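You operate a simulated robot arm through the tools that you are given. There is no shell and no other tool.

You run a simulated robot arm. Do the job below in one go: nothing can be reset, and whatever is moved stays where it is left.

Task
Sow the grey tray, cover the seeds with grit and put the clear dome on.
Fine: one press of the yellow button, dial left at 1; carriage back at LOAD; put the shaker back; leave the other trays. Set down upright: grit shaker.

It is judged by the outcome, as a careful person would: the job done as asked, and still so three seconds after it is handed in. It fails if anything else is knocked over, pushed out of place, dropped, spilled or broken. Lids that push on must go on centred and level and be pressed home; caps that screw on are set level and turned clockwise until they are tight.

Robot
A 6-joint arm with a two-finger gripper, fixed in place. Base frame: the origin is on the floor under the middle of its stand, x ahead of it, y to its left, z up; the work surface is at about z = 0.802. Readings come in m, rad, newtons and seconds.
With the tool pointing down near the work surface it reaches from about 0.12 to 0.7 m from the base axis. Its first joint turns from -1.152 to 1.152 rad. Payload 2.45 kg.
Tool frame: the origin (TCP) lies between the finger pads and is the grasp point; the fingertips stand 0.03 m ahead of it; z points along the fingers, y is the line along which they close. The gripper opens to 0.106 m; its body begins 0.079 m behind the TCP.
Orientation is that of the tool frame in the base frame, as [roll, pitch, yaw] about the fixed x, y, z axes, in that order (R = Rz(yaw) Ry(pitch) Rx(roll)). With the fingers straight down and closing along the base's y, the tool's x points along the base's -x, its y along +y and its z along -z.

Tools
- The arm moves only by the tool nudge_tool. Its argument "targets" is a list of rows, each a list of 3 entries, a list of its own where there are three numbers: the shift along the tool's x, y, z in cm, then the turn, a rotation vector about the tool's x, y, z in rad, then the finger opening in cm, from 0 to 10.6. In form: [[[dx, dy, dz], [ax, ay, az], fingers], ...]. A call has 1 to 20 rows; each row shifts and turns the commanded pose from where the row before left it, along the tool's axes as they then stand. Rows are played at 5 a second. More than 0.05 m and 0.15 rad between two rows, or a gripper value outside its range, and nothing of the call is played. Where a pose cannot be reached the arm comes as near as it can. A force on the tool above 60 N (or 10 N above the force at the start of the call, whichever is more), or a blocked arm, ends the call early, and 0.2 s more pass. The fingers move at their own pace (about 0.153 m/s each) and stop on an object; they squeeze with about 21 N. The grip force told is the motor's: it shows also when the fingers shut on nothing. Time passes only in rows, and 0.2 s behind the last, so rows that do not move let the fingers close. The reply holds the time, the measured pose of the TCP, the force on the tool along the base axes, the opening and the grip force, in the units named above and with some noise, with the torque about the TCP (base axes, N m) and any sound that the robot's microphone picked up.
- Cameras (640 x 400 px; columns grow to the right, rows downward): "scene" is fixed at [0.0634, 0.4287, 1.389]; the picture's right is [-0.60, -0.80, 0.00], its down [-0.56, 0.42, -0.72] and it looks along [0.57, -0.43, -0.70] (base axes); focal length 214 px, centre (320, 200). "wrist" rides on the gripper at [0.076, -0.002, -0.106] in the tool frame; the picture's right is [0.02, 1.00, 0.00], its down [-0.78, 0.02, -0.62] and it looks along [-0.62, 0.01, 0.78] (tool axes); focal length 247 px, centre (320, 200). There is no depth. A picture from a camera that has moved, and an enlarged one, comes with that camera's place and axes in the base frame and with its lens.
- camera(camera): a new picture of that camera. No time passes.
- enlarge(camera, box): a new picture of the part [left, top, right, bottom] of that camera's present view, enlarged. No time passes.
- job_done(): hands the job in; it is judged then, once.

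Nothing tells you positions but the pictures and the camera data. Unless the task says otherwise, let go and move clear before handing in.

The tools are called after "Request:" by a JSON object that holds its "method" and its "body". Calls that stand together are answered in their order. nudge_tool: Moves the arm, as the interface text tells. Its arguments: {"type":"object","properties":{"targets":{"type":"array"}},"required":["targets"]} The other tools are called the same way: camera (camera) takes a picture; enlarge (camera, box) takes an enlarged picture of a part of a camera's view; job_done () hands the job in.

At the start:

```text
time: 0.0
tool_pos: [0.3474, -0.0158, 1.2456]
ee_rot: [3.142, 0.0, 3.141]
force: [0.4, 0.5, -0.6]
wrist_torque: [-0.01, -0.02, 0.02]
gripper_width: 0.106
grip_force: 0.0
```

scene: 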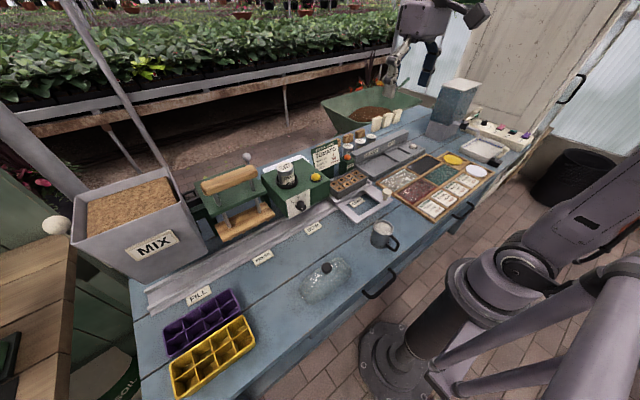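
wrist: 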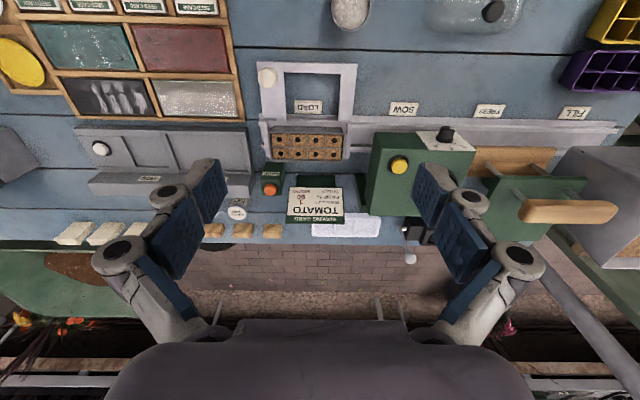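

I see a potting bench with a rail (LOAD/SOW/PRESS/FILL), a green seeder box with a yellow button, a clear dome, and several trays. I'll look closely at everything before moving.

Request:
{"method": "enlarge", "body": {"camera": "scene", "box": [260, 120, 420, 220]}}

Request:
{"method": "enlarge", "body": {"camera": "scene", "box": [360, 80, 540, 220]}}

Request:
{"method": "enlarge", "body": {"camera": "scene", "box": [60, 130, 420, 400]}}

Request:
{"method": "enlarge", "body": {"camera": "wrist", "box": [200, 40, 520, 260]}}

Request:
{"method": "enlarge", "body": {"camera": "wrist", "box": [0, 0, 320, 260]}}

```text
4.00 times, centred on (340, 170) of scene
camera zoom: at [0.0634, 0.4287, 1.389], right [-0.6, -0.8, 0.0], down [-0.56, 0.42, -0.72], along [0.57, -0.43, -0.7], focal length 858 px, centre (240, 320)
```

zoom: 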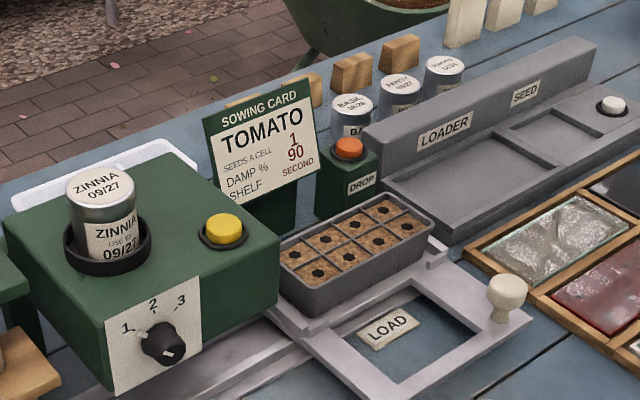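

```text
2.86 times, centred on (450, 150) of scene
camera zoom: at [0.0634, 0.4287, 1.389], right [-0.6, -0.8, 0.0], down [-0.56, 0.42, -0.72], along [0.57, -0.43, -0.7], focal length 613 px, centre (-51, 343)
```

zoom: 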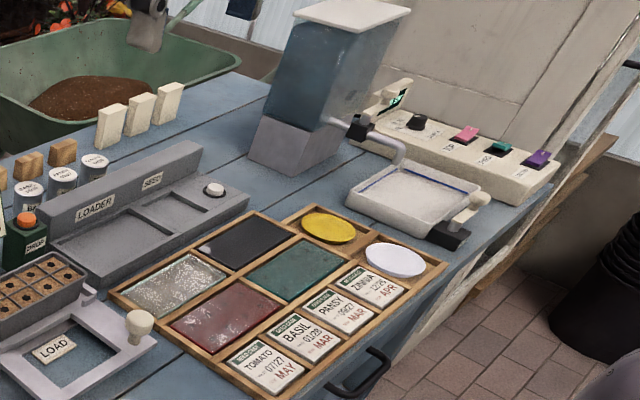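

```text
1.48 times, centred on (240, 265) of scene
camera zoom: at [0.0634, 0.4287, 1.389], right [-0.6, -0.8, 0.0], down [-0.56, 0.42, -0.72], along [0.57, -0.43, -0.7], focal length 318 px, centre (438, 104)
```

zoom: 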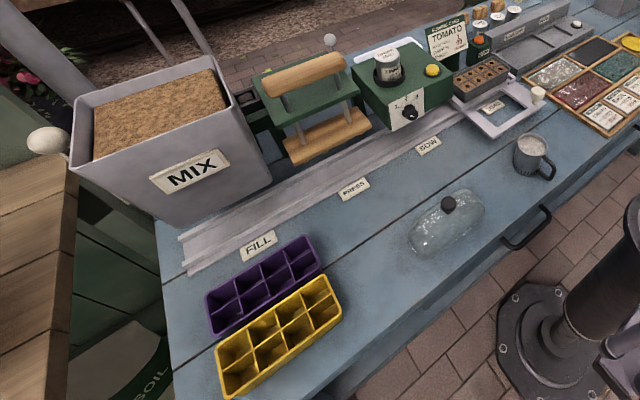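

```text
1.82 times, centred on (360, 150) of wrist
camera zoom: at [0.2715, -0.0172, 1.3505], right [-0.02, 1.0, 0.0], down [0.78, 0.02, 0.62], along [0.62, 0.01, -0.78], focal length 449 px, centre (247, 291)
```

zoom: 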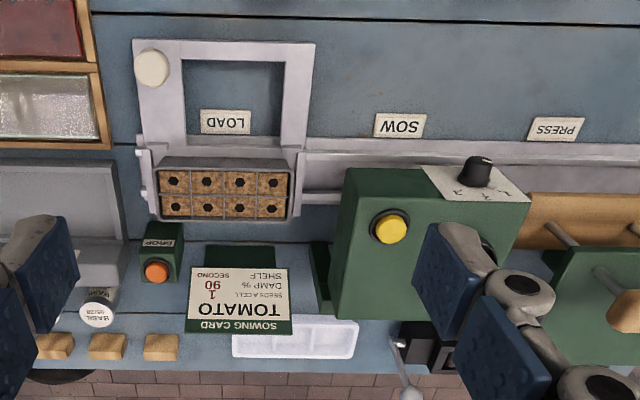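

```text
1.54 times, centred on (160, 130) of wrist
camera zoom: at [0.2715, -0.0172, 1.3505], right [-0.02, 1.0, 0.0], down [0.78, 0.02, 0.62], along [0.62, 0.01, -0.78], focal length 380 px, centre (566, 308)
```

zoom: 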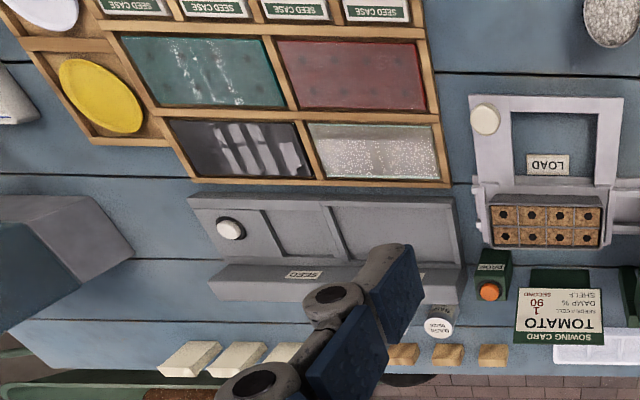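

The grey tray sits, already filled and dibbled, on the carriage at LOAD; the mug-like pot with white contents looks like the grit shaker, and the dome lies loose on the bench. I'll move the wrist camera back to look at the shaker, dome and carriage.

Request:
{"method": "nudge_tool", "body": {"targets": [[[3.5, 2.8, 0], [0, 0, 0], 10.6], [[3.5, 2.8, 0], [0, 0, 0], 10.6], [[3.5, 2.8, 0], [0, 0, 0], 10.6], [[3.5, 2.8, 0], [0, 0, 0], 10.6]]}}

Request:
{"method": "camera", "body": {"camera": "wrist"}}

Request:
{"method": "camera", "body": {"camera": "scene"}}

```text
time: 1.0
tool_pos: [0.2065, 0.0976, 1.2461]
ee_rot: [3.14, 0.002, 3.14]
force: [-0.2, 0.1, 0.1]
wrist_torque: [0.0, -0.01, 0.05]
gripper_width: 0.106
grip_force: 0.1
```

```text
taken
camera wrist: at [0.1305, 0.0953, 1.3514], right [-0.02, 1.0, 0.0], down [0.78, 0.02, 0.62], along [0.62, 0.01, -0.78], focal length 247 px, centre (320, 200)
```

wrist: 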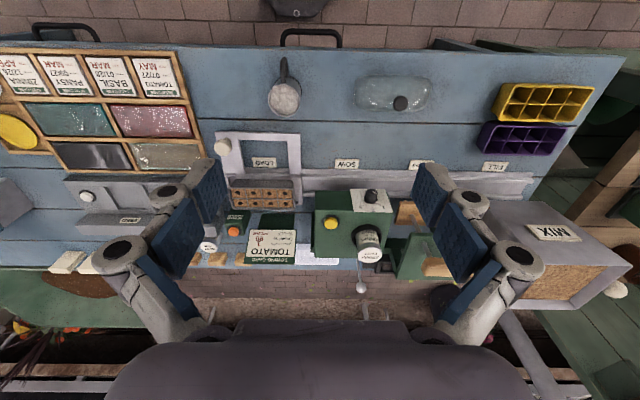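

```text
taken
```

scene: 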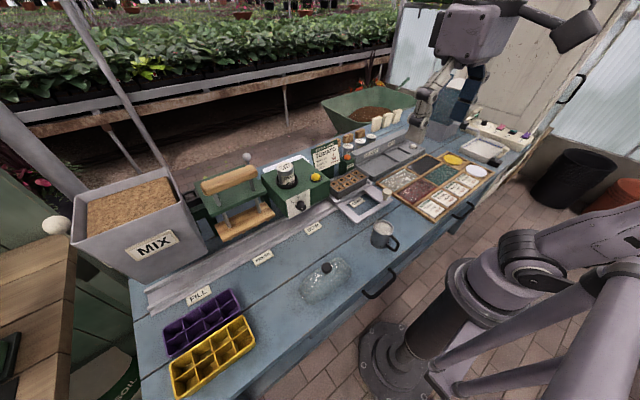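

The pot with the speckled white top near x≈0.27 looks like the shaker and the dome lies beside it. I'll enlarge parts of this view.

Request:
{"method": "enlarge", "body": {"camera": "wrist", "box": [230, 30, 470, 180]}}

Request:
{"method": "enlarge", "body": {"camera": "wrist", "box": [200, 120, 440, 280]}}

Request:
{"method": "enlarge", "body": {"camera": "scene", "box": [290, 190, 420, 310]}}

Request:
{"method": "enlarge", "body": {"camera": "scene", "box": [240, 130, 420, 230]}}

```text
2.67 times, centred on (350, 105) of wrist
camera zoom: at [0.1305, 0.0953, 1.3514], right [-0.02, 1.0, 0.0], down [0.78, 0.02, 0.62], along [0.62, 0.01, -0.78], focal length 659 px, centre (240, 453)
```

zoom: 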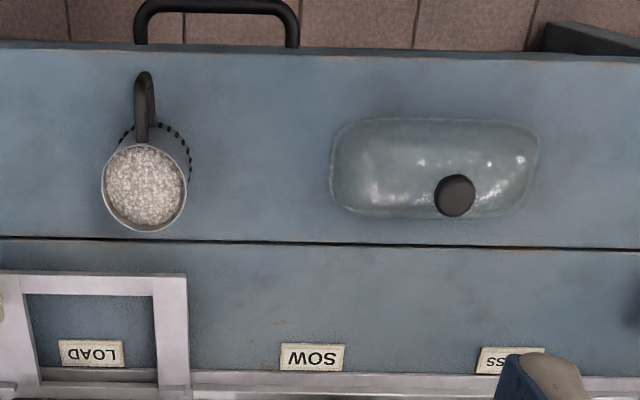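

```text
2.50 times, centred on (320, 200) of wrist
camera zoom: at [0.1305, 0.0953, 1.3514], right [-0.02, 1.0, 0.0], down [0.78, 0.02, 0.62], along [0.62, 0.01, -0.78], focal length 617 px, centre (320, 200)
```

zoom: 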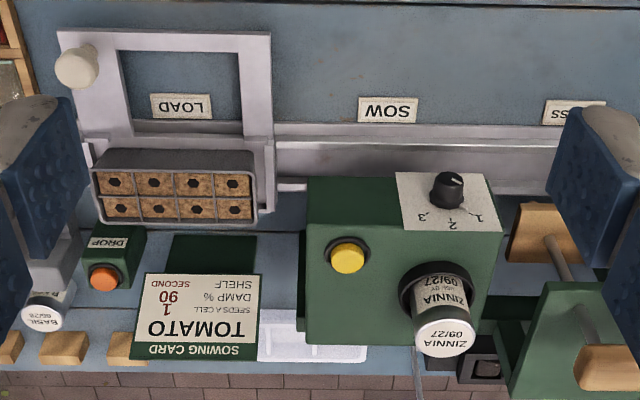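

```text
3.33 times, centred on (355, 250) of scene
camera zoom: at [0.0634, 0.4287, 1.389], right [-0.6, -0.8, 0.0], down [-0.56, 0.42, -0.72], along [0.57, -0.43, -0.7], focal length 715 px, centre (203, 33)
```

zoom: 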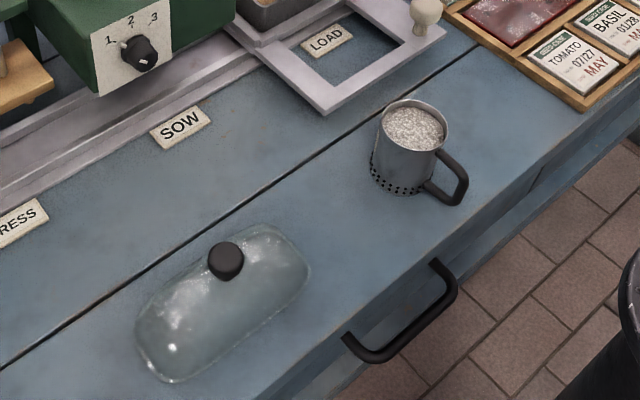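

```text
3.56 times, centred on (330, 180) of scene
camera zoom: at [0.0634, 0.4287, 1.389], right [-0.6, -0.8, 0.0], down [-0.56, 0.42, -0.72], along [0.57, -0.43, -0.7], focal length 763 px, centre (284, 271)
```

zoom: 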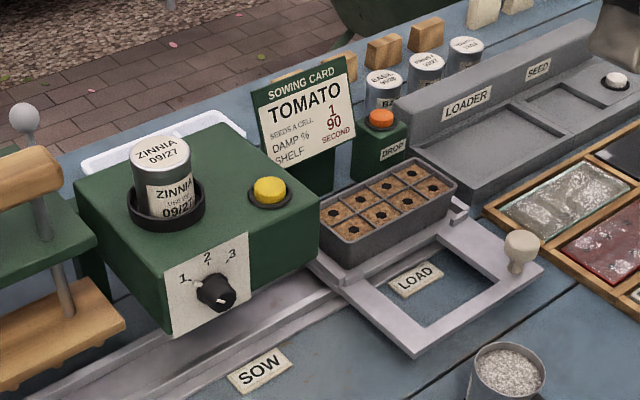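

The shaker is a handled pot (rim ≈ (0.27,0.03,0.88)) with a ring of holes near its base; carriage knob ≈ (0.38,-0.12,0.85); yellow button ≈ (0.488,0.124,0.975). I'll go closer to check which number the dial points at.

Request:
{"method": "nudge_tool", "body": {"targets": [[[-1.4, 2.05, 3.3], [0, 0, 0], 10.6], [[-1.4, 2.05, 3.3], [0, 0, 0], 10.6], [[-1.4, 2.05, 3.3], [0, 0, 0], 10.6], [[-1.4, 2.05, 3.3], [0, 0, 0], 10.6], [[-1.4, 2.05, 3.3], [0, 0, 0], 10.6]]}}

Request:
{"method": "camera", "body": {"camera": "wrist"}}

Request:
{"method": "enlarge", "body": {"camera": "wrist", "box": [240, 120, 400, 240]}}

```text
time: 2.2
tool_pos: [0.2781, 0.1986, 1.0808]
ee_rot: [-3.141, 0.0, -3.141]
force: [0.5, 0.9, 0.7]
wrist_torque: [-0.03, 0.04, 0.01]
gripper_width: 0.1058
grip_force: 0.1
```

```text
taken
camera wrist: at [0.2017, 0.1969, 1.1854], right [-0.02, 1.0, 0.0], down [0.78, 0.02, 0.62], along [0.62, 0.01, -0.78], focal length 247 px, centre (320, 200)
```

wrist: 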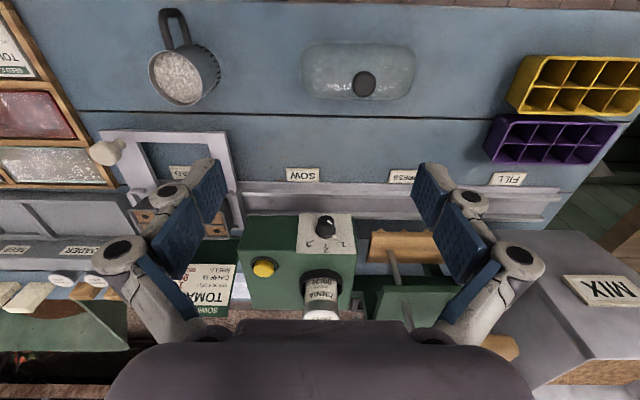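

```text
3.33 times, centred on (320, 180) of wrist
camera zoom: at [0.2017, 0.1969, 1.1854], right [-0.02, 1.0, 0.0], down [0.78, 0.02, 0.62], along [0.62, 0.01, -0.78], focal length 823 px, centre (320, 267)
```

zoom: 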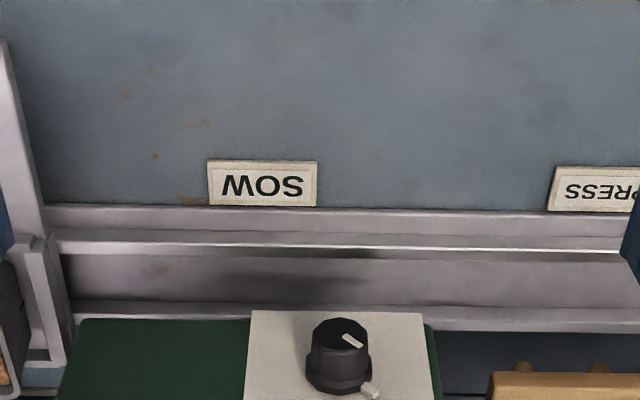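

The dial pointer seems to aim at lower right in this upside-down view, i.e. at "1". I'll enlarge it and the shaker to be sure.

Request:
{"method": "enlarge", "body": {"camera": "wrist", "box": [290, 205, 360, 255]}}

Request:
{"method": "enlarge", "body": {"camera": "wrist", "box": [120, 0, 260, 110]}}

Request:
{"method": "enlarge", "body": {"camera": "wrist", "box": [280, 20, 440, 120]}}

Request:
{"method": "enlarge", "body": {"camera": "scene", "box": [280, 180, 330, 220]}}

```text
8.00 times, centred on (325, 230) of wrist
camera zoom: at [0.2017, 0.1969, 1.1854], right [-0.02, 1.0, 0.0], down [0.78, 0.02, 0.62], along [0.62, 0.01, -0.78], focal length 1976 px, centre (280, -40)
```

zoom: 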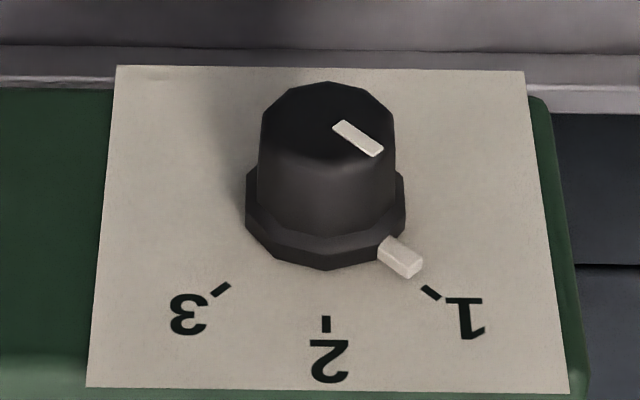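

```text
3.64 times, centred on (190, 55) of wrist
camera zoom: at [0.2017, 0.1969, 1.1854], right [-0.02, 1.0, 0.0], down [0.78, 0.02, 0.62], along [0.62, 0.01, -0.78], focal length 898 px, centre (793, 727)
```

zoom: 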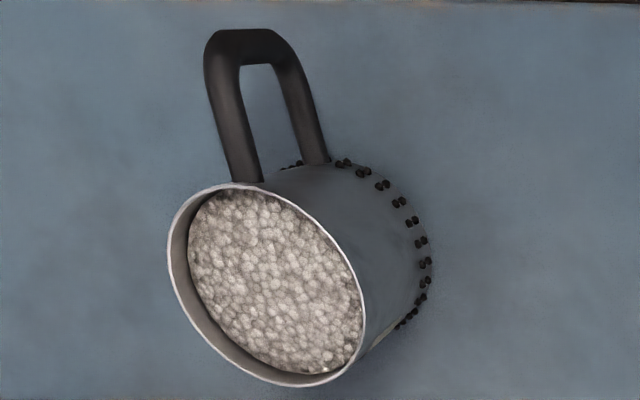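

```text
4.00 times, centred on (360, 70) of wrist
camera zoom: at [0.2017, 0.1969, 1.1854], right [-0.02, 1.0, 0.0], down [0.78, 0.02, 0.62], along [0.62, 0.01, -0.78], focal length 988 px, centre (160, 720)
```

zoom: 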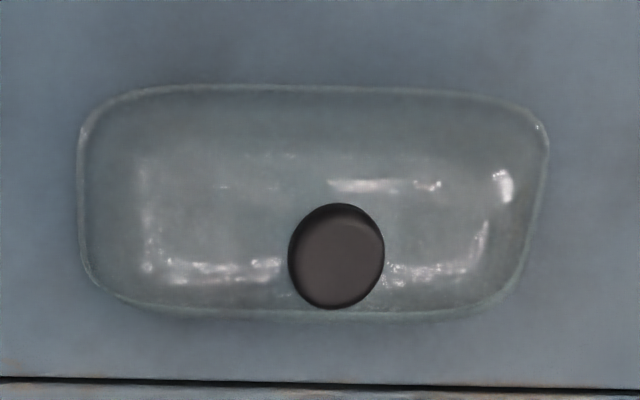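

```text
10.00 times, centred on (305, 200) of scene
camera zoom: at [0.0634, 0.4287, 1.389], right [-0.6, -0.8, 0.0], down [-0.56, 0.42, -0.72], along [0.57, -0.43, -0.7], focal length 2145 px, centre (470, 200)
```

zoom: 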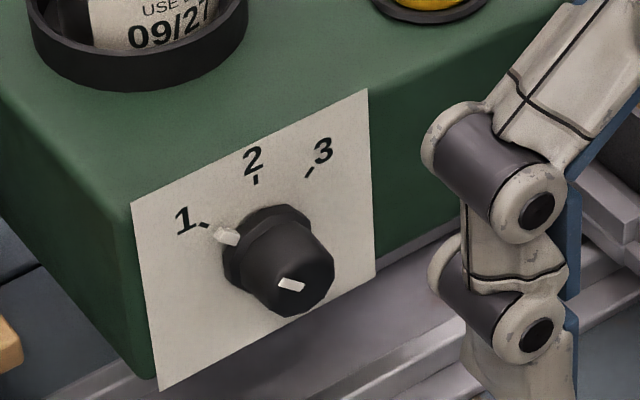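

The dial is at 1, so it stays untouched; the shaker has a perforated base, so it is meant to be shaken upright over the tray. Next a close look at the carriage, its knob and the tray.

Request:
{"method": "nudge_tool", "body": {"targets": [[[0.2, -4.4, 0.3], [0, 0, 0], 10.6], [[0.2, -4.4, 0.3], [0, 0, 0], 10.6], [[0.2, -4.4, 0.3], [0, 0, 0], 10.6], [[0.2, -4.4, 0.3], [0, 0, 0], 10.6], [[0.2, -4.4, 0.3], [0, 0, 0], 10.6], [[0.2, -4.4, 0.3], [0, 0, 0], 10.6]]}}

Request:
{"method": "camera", "body": {"camera": "wrist"}}

Request:
{"method": "enlarge", "body": {"camera": "wrist", "box": [200, 80, 480, 260]}}

Request:
{"method": "enlarge", "body": {"camera": "scene", "box": [300, 150, 410, 230]}}

```text
time: 3.6
tool_pos: [0.2651, -0.0658, 1.0622]
ee_rot: [-3.141, -0.001, -3.141]
force: [1.2, -0.6, 0.4]
wrist_torque: [0.0, 0.0, -0.02]
gripper_width: 0.1062
grip_force: 0.1
```

```text
taken
camera wrist: at [0.1892, -0.0664, 1.1672], right [-0.02, 1.0, 0.0], down [0.78, 0.02, 0.62], along [0.62, 0.01, -0.78], focal length 247 px, centre (320, 200)
```

wrist: 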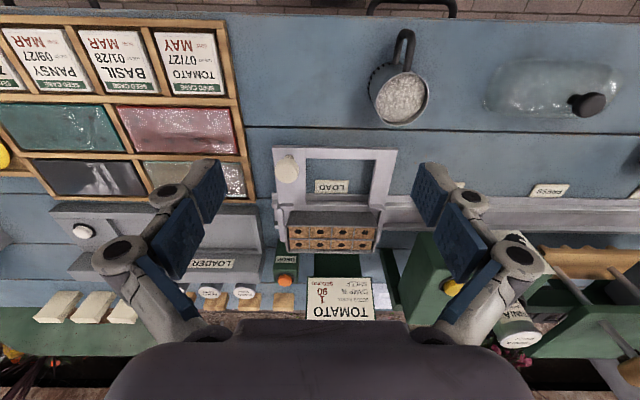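

```text
2.22 times, centred on (340, 170) of wrist
camera zoom: at [0.1892, -0.0664, 1.1672], right [-0.02, 1.0, 0.0], down [0.78, 0.02, 0.62], along [0.62, 0.01, -0.78], focal length 549 px, centre (276, 267)
```

zoom: 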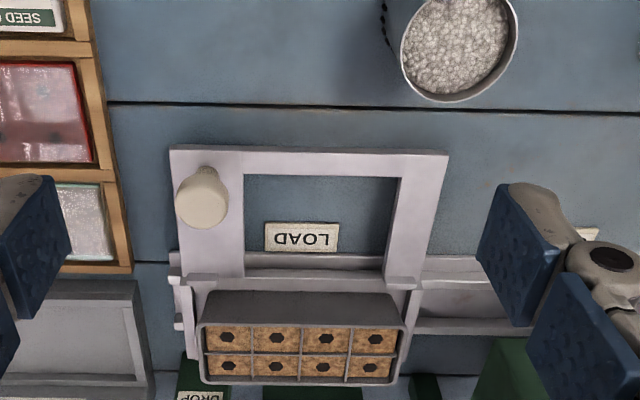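

```text
5.00 times, centred on (355, 190) of scene
camera zoom: at [0.0634, 0.4287, 1.3891], right [-0.6, -0.8, 0.0], down [-0.56, 0.42, -0.72], along [0.57, -0.43, -0.7], focal length 1072 px, centre (145, 250)
```

zoom: 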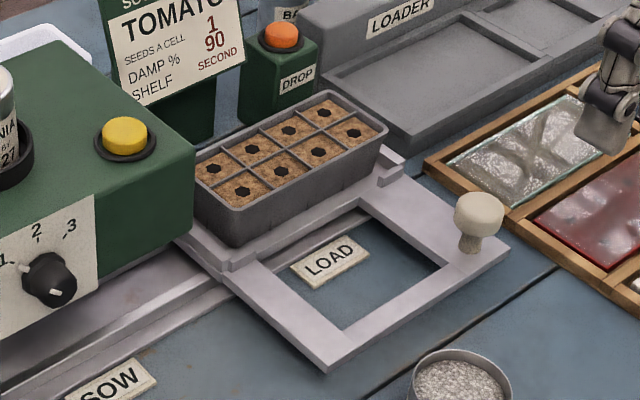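

The carriage knob head is at about (0.377, -0.113, 0.86), with the carriage plate top near z 0.828. I'll move above the knob with the fingers at 6 cm.

Request:
{"method": "nudge_tool", "body": {"targets": [[[-2.8, -1.18, 2.4], [0, 0, 0], 6.0], [[-2.8, -1.18, 2.4], [0, 0, 0], 6.0], [[-2.8, -1.18, 2.4], [0, 0, 0], 6.0], [[-2.8, -1.18, 2.4], [0, 0, 0], 6.0]]}}

Request:
{"method": "camera", "body": {"camera": "wrist"}}

Request:
{"method": "enlarge", "body": {"camera": "scene", "box": [320, 120, 440, 230]}}

```text
time: 4.6
tool_pos: [0.378, -0.1126, 0.9668]
ee_rot: [3.141, -0.002, -3.141]
force: [-0.8, -0.7, -0.7]
wrist_torque: [0.0, -0.01, 0.0]
gripper_width: 0.06
grip_force: 0.1
```

```text
taken
camera wrist: at [0.3013, -0.1144, 1.0712], right [-0.02, 1.0, 0.0], down [0.78, 0.02, 0.62], along [0.62, 0.01, -0.78], focal length 247 px, centre (320, 200)
```

wrist: 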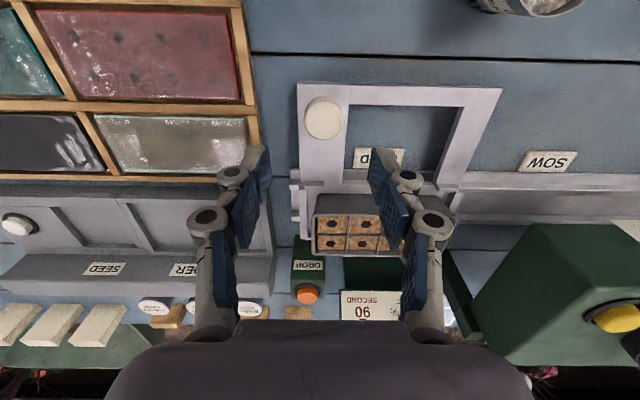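

```text
3.64 times, centred on (380, 175) of scene
camera zoom: at [0.0634, 0.4287, 1.3891], right [-0.6, -0.8, 0.0], down [-0.56, 0.42, -0.72], along [0.57, -0.43, -0.7], focal length 780 px, centre (102, 291)
```

zoom: 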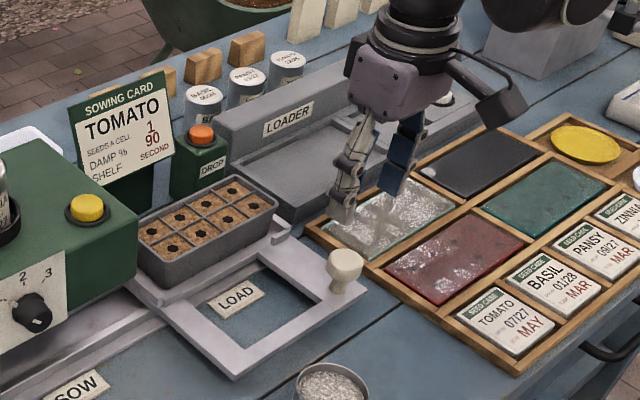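

Alignment over the knob is good. I'll descend to about z 0.868 and close on it.

Request:
{"method": "nudge_tool", "body": {"targets": [[[0, 0.1, 3.3], [0, 0, 0], 6.0], [[0, 0, 3.3], [0, 0, 0], 6.0], [[0, 0, 2.0], [0, 0, 0], 6.0], [[0, 0, 1.3], [0, 0, 0], 6.0]]}}

Request:
{"method": "camera", "body": {"camera": "wrist"}}

Request:
{"method": "enlarge", "body": {"camera": "scene", "box": [320, 140, 440, 230]}}

```text
time: 5.6
tool_pos: [0.3768, -0.1111, 0.8671]
ee_rot: [-3.141, 0.001, 3.142]
force: [0.5, 0.8, -0.2]
wrist_torque: [-0.01, -0.01, -0.05]
gripper_width: 0.06
grip_force: 0.1
```

```text
taken
camera wrist: at [0.3015, -0.113, 0.9728], right [-0.02, 1.0, 0.0], down [0.78, 0.02, 0.62], along [0.62, 0.01, -0.78], focal length 247 px, centre (320, 200)
```

wrist: 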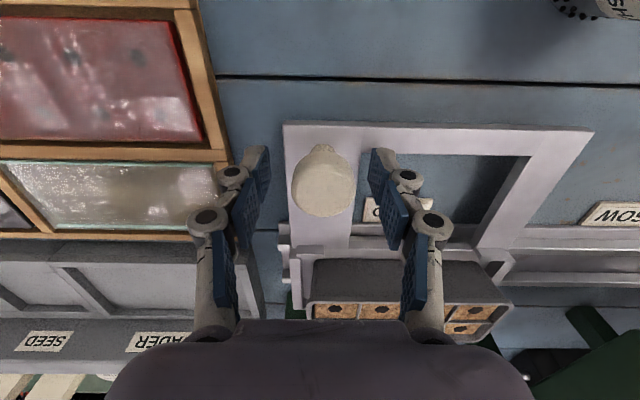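

```text
4.44 times, centred on (380, 185) of scene
camera zoom: at [0.0634, 0.4287, 1.389], right [-0.6, -0.8, 0.0], down [-0.56, 0.42, -0.72], along [0.57, -0.43, -0.7], focal length 953 px, centre (53, 267)
```

zoom: 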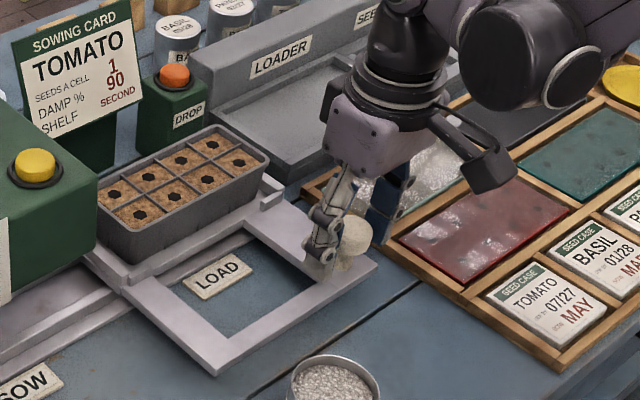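

The knob sits right between the pads. Closing on it.

Request:
{"method": "nudge_tool", "body": {"targets": [[[0, 0, 0], [0, 0, 0], 2.0], [[0, 0, 0], [0, 0, 0], 2.0], [[0, 0, 0], [0, 0, 0], 2.0]]}}

Request:
{"method": "camera", "body": {"camera": "wrist"}}

```text
time: 6.4
tool_pos: [0.3774, -0.1107, 0.8692]
ee_rot: [3.14, 0.002, -3.141]
force: [0.2, 16.1, 1.7]
wrist_torque: [0.25, 0.09, -0.01]
gripper_width: 0.0319
grip_force: 45.2
```

```text
taken
camera wrist: at [0.3015, -0.1119, 0.9731], right [-0.02, 1.0, 0.0], down [0.78, 0.02, 0.62], along [0.62, 0.02, -0.78], focal length 247 px, centre (320, 200)
```

wrist: 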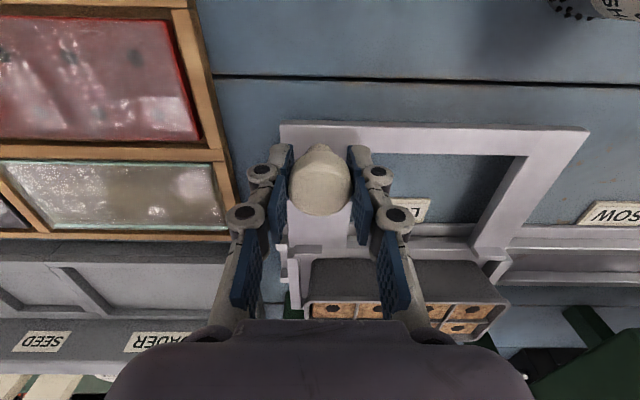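

Knob gripped (3.2 cm). Now I slide the carriage toward SOW along +y, first a short test move.

Request:
{"method": "nudge_tool", "body": {"targets": [[[0, 1.0, 0], [0, 0, 0], 2.0], [[0, 1.0, 0], [0, 0, 0], 2.0], [[0, 1.0, 0], [0, 0, 0], 2.0]]}}

Request:
{"method": "enlarge", "body": {"camera": "scene", "box": [280, 120, 440, 230]}}

```text
time: 7.2
tool_pos: [0.3792, -0.0803, 0.868]
ee_rot: [-3.142, -0.001, 3.141]
force: [-2.1, -1.2, -6.2]
wrist_torque: [-0.33, -0.21, -0.21]
gripper_width: 0.0317
grip_force: 44.9
```

```text
3.64 times, centred on (360, 175) of scene
camera zoom: at [0.0634, 0.4287, 1.3891], right [-0.6, -0.8, 0.0], down [-0.56, 0.42, -0.72], along [0.57, -0.43, -0.7], focal length 780 px, centre (174, 291)
```

zoom: 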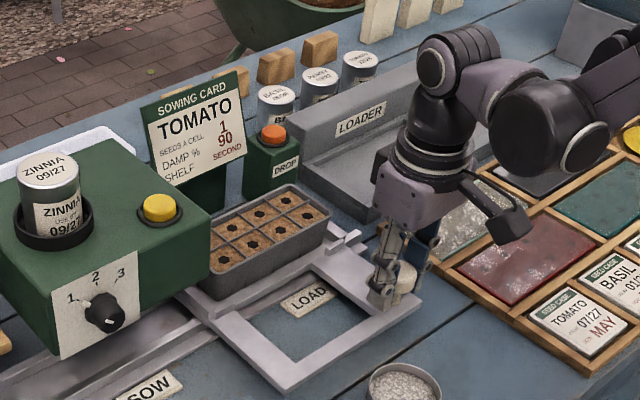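

The carriage slides with the knob. Continuing toward SOW, stopping short to look.

Request:
{"method": "nudge_tool", "body": {"targets": [[[0, 1.5, 0], [0, 0, 0], 2.0], [[0, 1.5, 0], [0, 0, 0], 2.0], [[0, 1.5, 0], [0, 0, 0], 2.0], [[0, 1.5, 0], [0, 0, 0], 2.0], [[0, 1.5, 0], [0, 0, 0], 2.0], [[0, 1.5, 0], [0, 0, 0], 2.0], [[0, 1.5, 0], [0, 0, 0], 2.0], [[0, 1.5, 0], [0, 0, 0], 2.0], [[0, 1.5, 0], [0, 0, 0], 2.0], [[0, 1.5, 0], [0, 0, 0], 2.0]]}}

Request:
{"method": "enlarge", "body": {"camera": "scene", "box": [260, 120, 420, 230]}}

Request:
{"method": "camera", "body": {"camera": "wrist"}}

```text
time: 9.4
tool_pos: [0.3785, 0.0694, 0.8678]
ee_rot: [3.14, 0.002, -3.141]
force: [-6.3, -1.3, 5.3]
wrist_torque: [0.06, -0.81, 0.01]
gripper_width: 0.0319
grip_force: 45.1
```

```text
3.64 times, centred on (340, 175) of scene
camera zoom: at [0.0632, 0.4286, 1.3891], right [-0.6, -0.8, 0.0], down [-0.56, 0.42, -0.72], along [0.57, -0.43, -0.7], focal length 780 px, centre (247, 291)
```

zoom: 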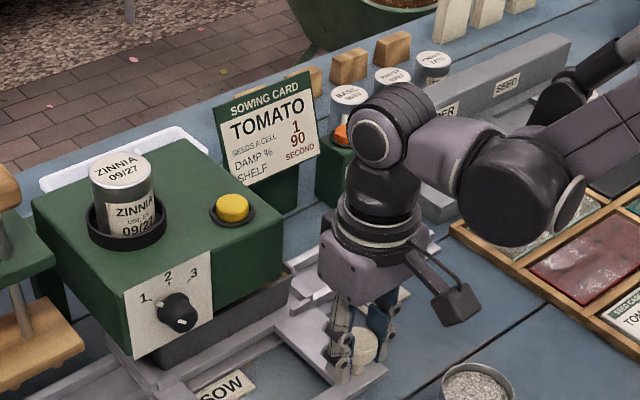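

```text
taken
camera wrist: at [0.3015, 0.067, 0.9724], right [-0.02, 1.0, 0.0], down [0.78, 0.02, 0.62], along [0.62, 0.01, -0.78], focal length 247 px, centre (320, 200)
```

wrist: 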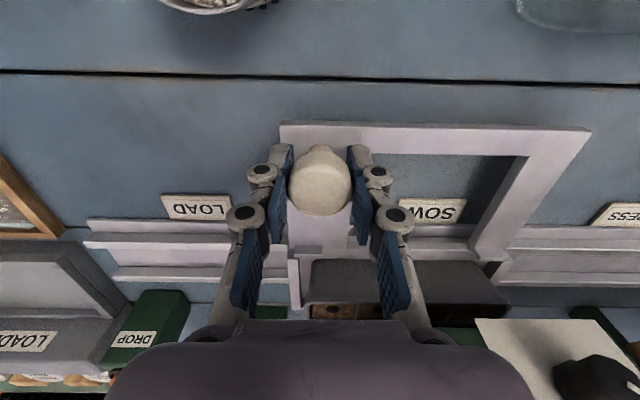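

The tray is going cleanly under the seeder; by the labels it needs about 3 cm more. I'll go in small steps and listen for a detent.

Request:
{"method": "nudge_tool", "body": {"targets": [[[0, 0.8, 0], [0, 0, 0], 2.0], [[0, 0.8, 0], [0, 0, 0], 2.0], [[0, 0.7, 0], [0, 0, 0], 2.0], [[0, 0.4, 0], [0, 0, 0], 2.0]]}}

Request:
{"method": "camera", "body": {"camera": "wrist"}}

Request:
{"method": "enlarge", "body": {"camera": "scene", "box": [260, 140, 400, 230]}}

```text
time: 10.4
tool_pos: [0.3784, 0.0961, 0.8678]
ee_rot: [-3.141, 0.001, 3.141]
force: [-4.2, 1.5, -7.1]
wrist_torque: [-0.01, 0.11, 0.0]
gripper_width: 0.032
grip_force: 45.0
```

```text
taken
camera wrist: at [0.3017, 0.0943, 0.9725], right [-0.02, 1.0, 0.0], down [0.78, 0.02, 0.62], along [0.62, 0.01, -0.78], focal length 247 px, centre (320, 200)
```

wrist: 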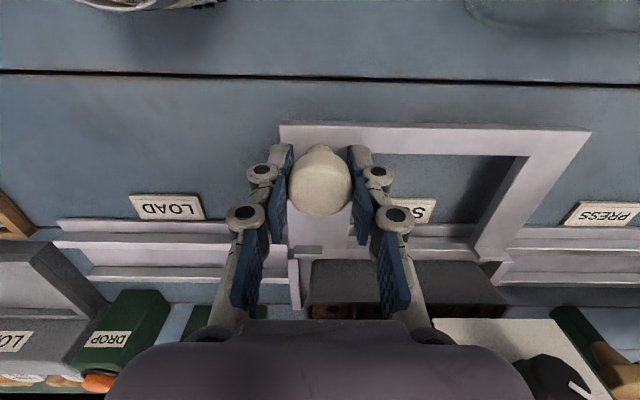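

```text
4.44 times, centred on (330, 185) of scene
camera zoom: at [0.0634, 0.4288, 1.389], right [-0.6, -0.8, 0.0], down [-0.56, 0.42, -0.72], along [0.57, -0.43, -0.7], focal length 953 px, centre (276, 267)
```

zoom: 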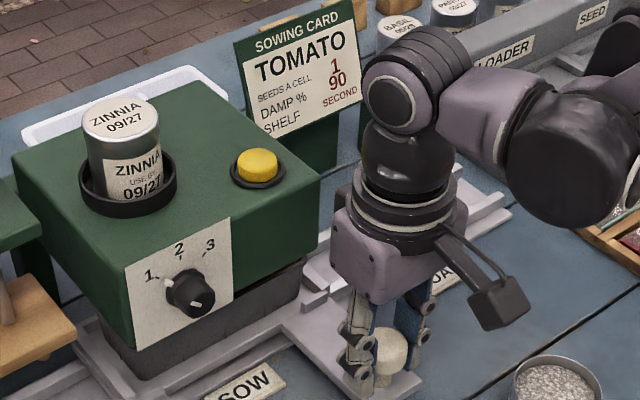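

By the labels the travel should be about 21 cm, so 3 mm remain. I'll make that small move and check.

Request:
{"method": "nudge_tool", "body": {"targets": [[[0, 0.3, 0], [0, 0, 0], 2.0], [[0, 0, 0], [0, 0, 0], 2.0]]}}

Request:
{"method": "enlarge", "body": {"camera": "wrist", "box": [260, 180, 500, 330]}}

Request:
{"method": "enlarge", "body": {"camera": "scene", "box": [260, 180, 360, 240]}}

```text
time: 11.0
tool_pos: [0.3786, 0.0978, 0.8681]
ee_rot: [-3.141, -0.003, -3.141]
force: [-5.7, 3.7, -12.9]
wrist_torque: [0.03, -0.01, 0.01]
gripper_width: 0.0322
grip_force: 45.1
```

```text
2.67 times, centred on (380, 255) of wrist
camera zoom: at [0.3017, 0.0972, 0.9725], right [-0.02, 1.0, 0.0], down [0.78, 0.02, 0.62], along [0.62, 0.01, -0.78], focal length 659 px, centre (160, 53)
```

zoom: 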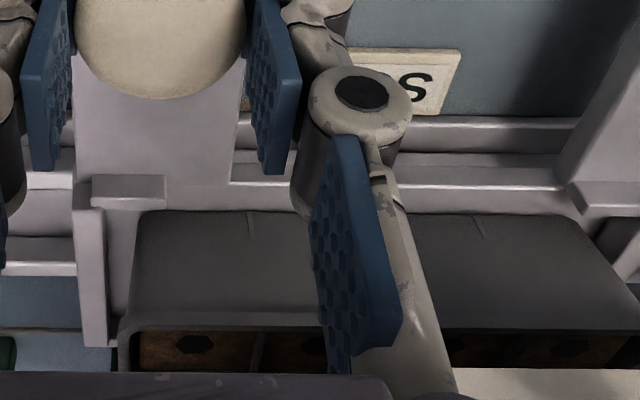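

```text
6.40 times, centred on (310, 210) of scene
camera zoom: at [0.0634, 0.4288, 1.389], right [-0.6, -0.8, 0.0], down [-0.56, 0.42, -0.72], along [0.57, -0.43, -0.7], focal length 1373 px, centre (384, 136)
```

zoom: 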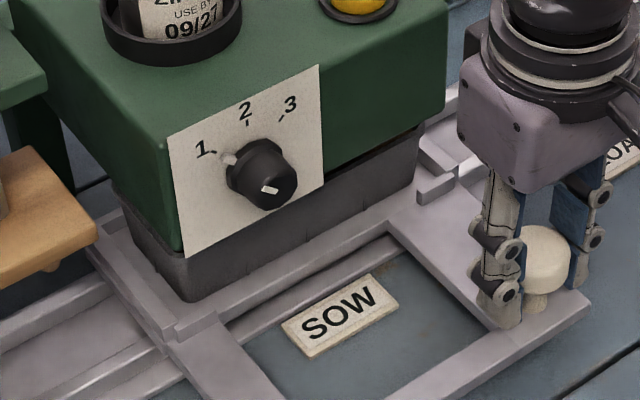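

The carriage is within ~2 mm of SOW. I'll add a last 1.5 mm, then release the knob.

Request:
{"method": "nudge_tool", "body": {"targets": [[[0, 0.15, 0], [0, 0, 0], 2.0], [[0, 0, 0], [0, 0, 0], 2.0], [[0, 0, 0], [0, 0, 0], 6.0], [[0, 0, 0], [0, 0, 0], 6.0]]}}

Request:
{"method": "camera", "body": {"camera": "wrist"}}

Request:
{"method": "enlarge", "body": {"camera": "scene", "box": [260, 180, 360, 240]}}

```text
time: 12.0
tool_pos: [0.3777, 0.0996, 0.8682]
ee_rot: [-3.141, 0.0, -3.14]
force: [0.6, -0.1, -0.2]
wrist_torque: [-0.04, -0.01, -0.01]
gripper_width: 0.0597
grip_force: 0.0
```

```text
taken
camera wrist: at [0.3019, 0.0984, 0.9728], right [-0.02, 1.0, 0.0], down [0.78, 0.02, 0.62], along [0.62, 0.01, -0.78], focal length 247 px, centre (320, 200)
```

wrist: 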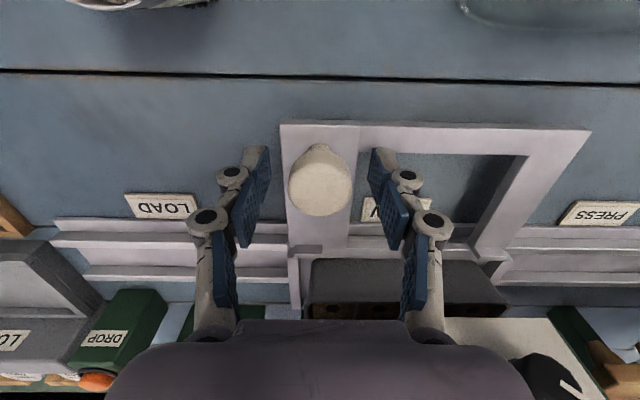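

```text
6.40 times, centred on (310, 210) of scene
camera zoom: at [0.0634, 0.4287, 1.389], right [-0.6, -0.8, 0.0], down [-0.56, 0.42, -0.72], along [0.57, -0.43, -0.7], focal length 1373 px, centre (384, 136)
```

zoom: 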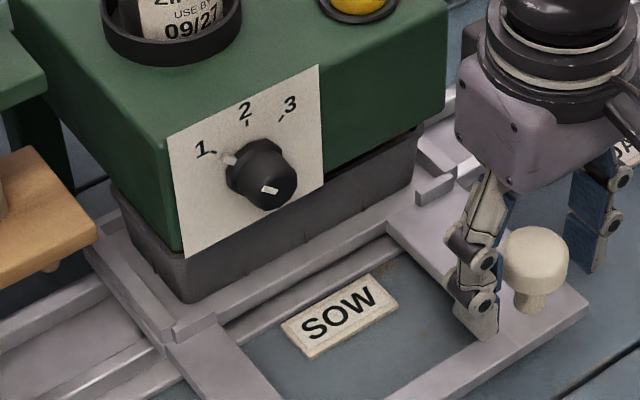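

The carriage now sits at SOW with the tray under the seeder. I'll rise clear, close the fingers and move above the yellow button.

Request:
{"method": "nudge_tool", "body": {"targets": [[[0, 0, -4.5], [0, 0, 0], 6.0], [[0, 0, -4.5], [0, 0, 0], 6.0], [[0, 0, -4.5], [0, 0, 0], 3.0], [[0, 0, -4.5], [0, 0, 0], 0], [[0, 0, -4.5], [0, 0, 0], 0], [[-3.7, 0.8, 0], [0, 0, 0], 0], [[-3.7, 0.8, 0], [0, 0, 0], 0], [[-3.6, 0.8, 0], [0, 0, 0], 0]]}}

Request:
{"method": "camera", "body": {"camera": "wrist"}}

Request:
{"method": "enlarge", "body": {"camera": "scene", "box": [240, 80, 400, 230]}}

```text
time: 13.8
tool_pos: [0.4884, 0.1227, 1.0919]
ee_rot: [-3.141, 0.001, 3.141]
force: [0.4, 0.2, -0.3]
wrist_torque: [0.0, 0.03, 0.03]
gripper_width: 0.0
grip_force: 21.0
```

```text
taken
camera wrist: at [0.4116, 0.1222, 1.1972], right [-0.02, 1.0, 0.0], down [0.78, 0.02, 0.62], along [0.62, 0.01, -0.78], focal length 247 px, centre (320, 200)
```

wrist: 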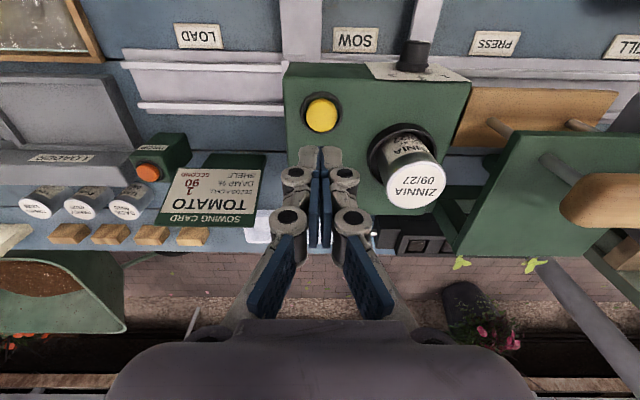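

```text
2.67 times, centred on (320, 155) of scene
camera zoom: at [0.0634, 0.4287, 1.389], right [-0.6, -0.8, 0.0], down [-0.56, 0.42, -0.72], along [0.57, -0.43, -0.7], focal length 572 px, centre (320, 320)
```

zoom: 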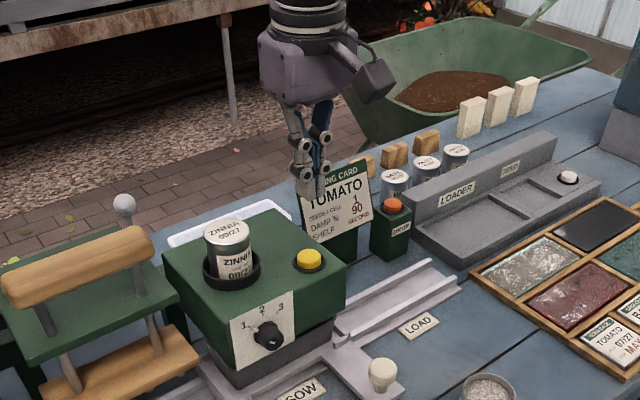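

The fingertips line up with the button (≈(0.489,0.124)). I'll descend to about 1.5 cm above it and check clearance to the seed canister.

Request:
{"method": "nudge_tool", "body": {"targets": [[[-0.05, 0.1, 3.0], [0, 0, 0], 0], [[0, 0, 2.5], [0, 0, 0], 0], [[0, 0, 1.5], [0, 0, 0], 0]]}}

Request:
{"method": "camera", "body": {"camera": "wrist"}}

Request:
{"method": "enlarge", "body": {"camera": "scene", "box": [270, 120, 370, 190]}}

```text
time: 14.6
tool_pos: [0.4892, 0.1247, 1.0228]
ee_rot: [-3.141, -0.002, -3.14]
force: [-0.1, -0.6, 0.0]
wrist_torque: [0.02, -0.02, -0.04]
gripper_width: 0.0001
grip_force: 21.0
```

```text
taken
camera wrist: at [0.4122, 0.1233, 1.1277], right [-0.02, 1.0, 0.0], down [0.78, 0.02, 0.62], along [0.62, 0.01, -0.78], focal length 247 px, centre (320, 200)
```

wrist: 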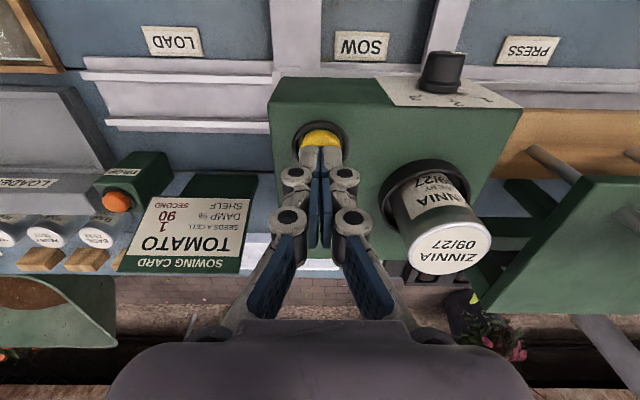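

```text
5.71 times, centred on (320, 155) of scene
camera zoom: at [0.0634, 0.4287, 1.389], right [-0.6, -0.8, 0.0], down [-0.56, 0.42, -0.72], along [0.57, -0.43, -0.7], focal length 1226 px, centre (320, 457)
```

zoom: 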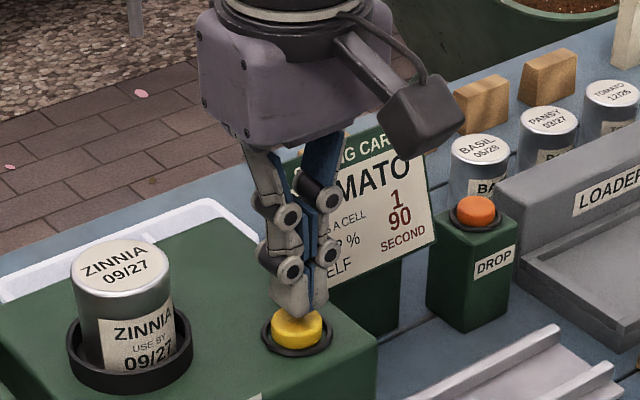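

Aligned and clear of the canister. Now a single press, in small steps.

Request:
{"method": "nudge_tool", "body": {"targets": [[[0, 0, 1.0], [0, 0, 0], 0], [[0, 0, 0.5], [0, 0, 0], 0], [[0, 0, 0.3], [0, 0, 0], 0], [[0, 0, 0.2], [0, 0, 0], 0]]}}

```text
time: 15.6
tool_pos: [0.4883, 0.1252, 1.0024]
ee_rot: [-3.141, 0.0, 3.141]
force: [0.5, -1.2, 16.1]
wrist_torque: [-0.01, -0.04, 0.01]
gripper_width: 0.006
grip_force: 28.1
heard: click
```

A click: the button has been pressed once. I'll lift off straight up and wait briefly for the seeder to finish.

Request:
{"method": "nudge_tool", "body": {"targets": [[[0, 0, -2.0], [0, 0, 0], 0], [[0, 0, -4.0], [0, 0, 0], 0], [[0, 0, -4.0], [0, 0, 0], 0], [[0, 0, 0], [0, 0, 0], 0], [[0, 0, 0], [0, 0, 0], 0], [[0, 0, 0], [0, 0, 0], 0], [[0, 0, 0], [0, 0, 0], 0], [[0, 0, 0], [0, 0, 0], 0]]}}

Request:
{"method": "camera", "body": {"camera": "wrist"}}

Request:
{"method": "enlarge", "body": {"camera": "scene", "box": [240, 120, 400, 240]}}

```text
time: 17.4
tool_pos: [0.4881, 0.1253, 1.1029]
ee_rot: [3.141, 0.0, 3.141]
force: [-0.1, -1.3, -0.4]
wrist_torque: [0.02, 0.02, -0.01]
gripper_width: 0.0
grip_force: 28.3
```

```text
taken
camera wrist: at [0.4115, 0.1239, 1.208], right [-0.02, 1.0, 0.0], down [0.78, 0.02, 0.62], along [0.62, 0.01, -0.78], focal length 247 px, centre (320, 200)
```

wrist: 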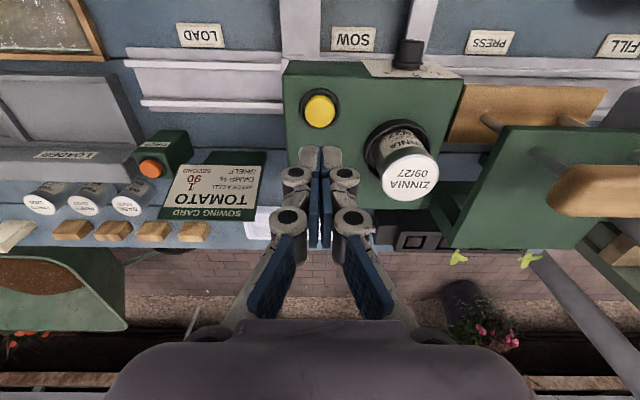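

```text
3.33 times, centred on (320, 180) of scene
camera zoom: at [0.0634, 0.4287, 1.389], right [-0.6, -0.8, 0.0], down [-0.56, 0.42, -0.72], along [0.57, -0.43, -0.7], focal length 715 px, centre (320, 267)
```

zoom: 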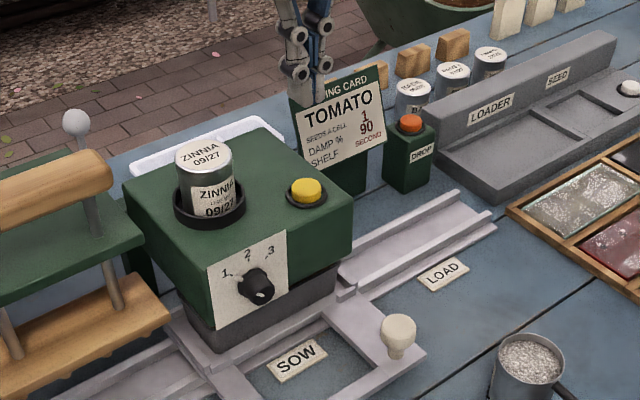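

The seeder dispensed with one press. Now back to the carriage knob to bring the tray back to LOAD.

Request:
{"method": "nudge_tool", "body": {"targets": [[[3.7, -0.85, 0], [0, 0, 0], 0], [[3.7, -0.85, 0], [0, 0, 0], 0], [[3.67, -0.87, 0], [0, 0, 0], 3.0], [[0, 0, 4.8], [0, 0, 0], 6.0], [[0, 0, 4.8], [0, 0, 0], 6.0], [[0, 0, 4.8], [0, 0, 0], 6.0]]}}

Request:
{"method": "camera", "body": {"camera": "wrist"}}

```text
time: 18.8
tool_pos: [0.3764, 0.0998, 0.9579]
ee_rot: [-3.141, 0.001, 3.142]
force: [-0.4, 0.1, -0.6]
wrist_torque: [-0.03, -0.02, 0.03]
gripper_width: 0.0599
grip_force: 0.0
```

```text
taken
camera wrist: at [0.3004, 0.0976, 1.0628], right [-0.02, 1.0, 0.0], down [0.78, 0.02, 0.62], along [0.62, 0.01, -0.78], focal length 247 px, centre (320, 200)
```

wrist: 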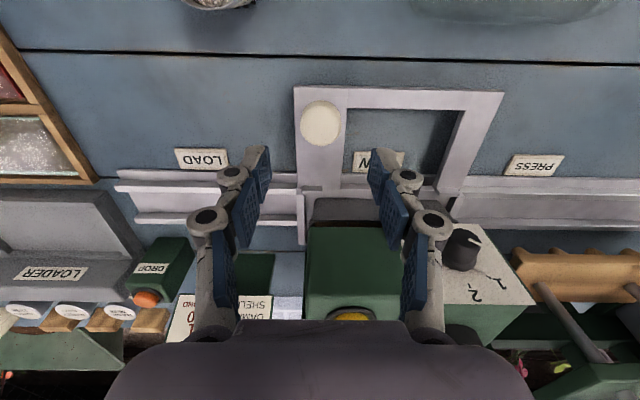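

The knob is centred again. Descend and grip it.

Request:
{"method": "nudge_tool", "body": {"targets": [[[0, 0, 3.5], [0, 0, 0], 6.0], [[0, 0, 3.5], [0, 0, 0], 6.0], [[0, 0, 2.0], [0, 0, 0], 6.0], [[0, 0, 0], [0, 0, 0], 2.0], [[0, 0, 0], [0, 0, 0], 2.0], [[0, 0, 0], [0, 0, 0], 2.0]]}}

```text
time: 20.2
tool_pos: [0.378, 0.0992, 0.8682]
ee_rot: [-3.141, 0.003, -3.141]
force: [0.8, 1.7, 2.9]
wrist_torque: [0.03, 0.05, 0.01]
gripper_width: 0.032
grip_force: 44.6
```

Gripped. Sliding back toward LOAD.

Request:
{"method": "nudge_tool", "body": {"targets": [[[0, -1.0, 0], [0, 0, 0], 2.0], [[0, -1.5, 0], [0, 0, 0], 2.0], [[0, -1.5, 0], [0, 0, 0], 2.0], [[0, -1.5, 0], [0, 0, 0], 2.0], [[0, -1.5, 0], [0, 0, 0], 2.0], [[0, -1.5, 0], [0, 0, 0], 2.0], [[0, -1.5, 0], [0, 0, 0], 2.0], [[0, -1.5, 0], [0, 0, 0], 2.0], [[0, -1.5, 0], [0, 0, 0], 2.0], [[0, -1.5, 0], [0, 0, 0], 2.0], [[0, -1.5, 0], [0, 0, 0], 2.0], [[0, -1.5, 0], [0, 0, 0], 2.0], [[0, -1.5, 0], [0, 0, 0], 2.0], [[0, -1.0, 0], [0, 0, 0], 2.0]]}}

Request:
{"method": "enlarge", "body": {"camera": "scene", "box": [280, 130, 440, 240]}}

Request:
{"method": "camera", "body": {"camera": "wrist"}}

```text
time: 23.2
tool_pos: [0.3781, -0.1011, 0.8687]
ee_rot: [-3.139, 0.001, -3.141]
force: [-3.4, -0.4, -34.4]
wrist_torque: [-0.02, -0.17, -0.02]
gripper_width: 0.032
grip_force: 45.3
```

```text
3.64 times, centred on (360, 185) of scene
camera zoom: at [0.0637, 0.4286, 1.3891], right [-0.6, -0.8, 0.0], down [-0.56, 0.42, -0.72], along [0.57, -0.43, -0.7], focal length 780 px, centre (174, 254)
```

zoom: 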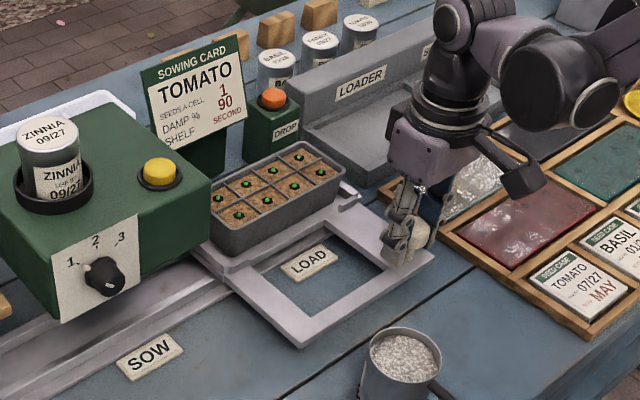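

```text
taken
camera wrist: at [0.3017, -0.1025, 0.9731], right [-0.02, 1.0, 0.0], down [0.78, 0.02, 0.62], along [0.62, 0.01, -0.78], focal length 247 px, centre (320, 200)
```

wrist: 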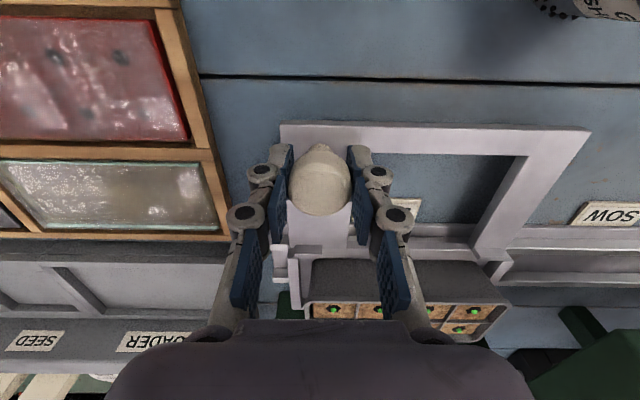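

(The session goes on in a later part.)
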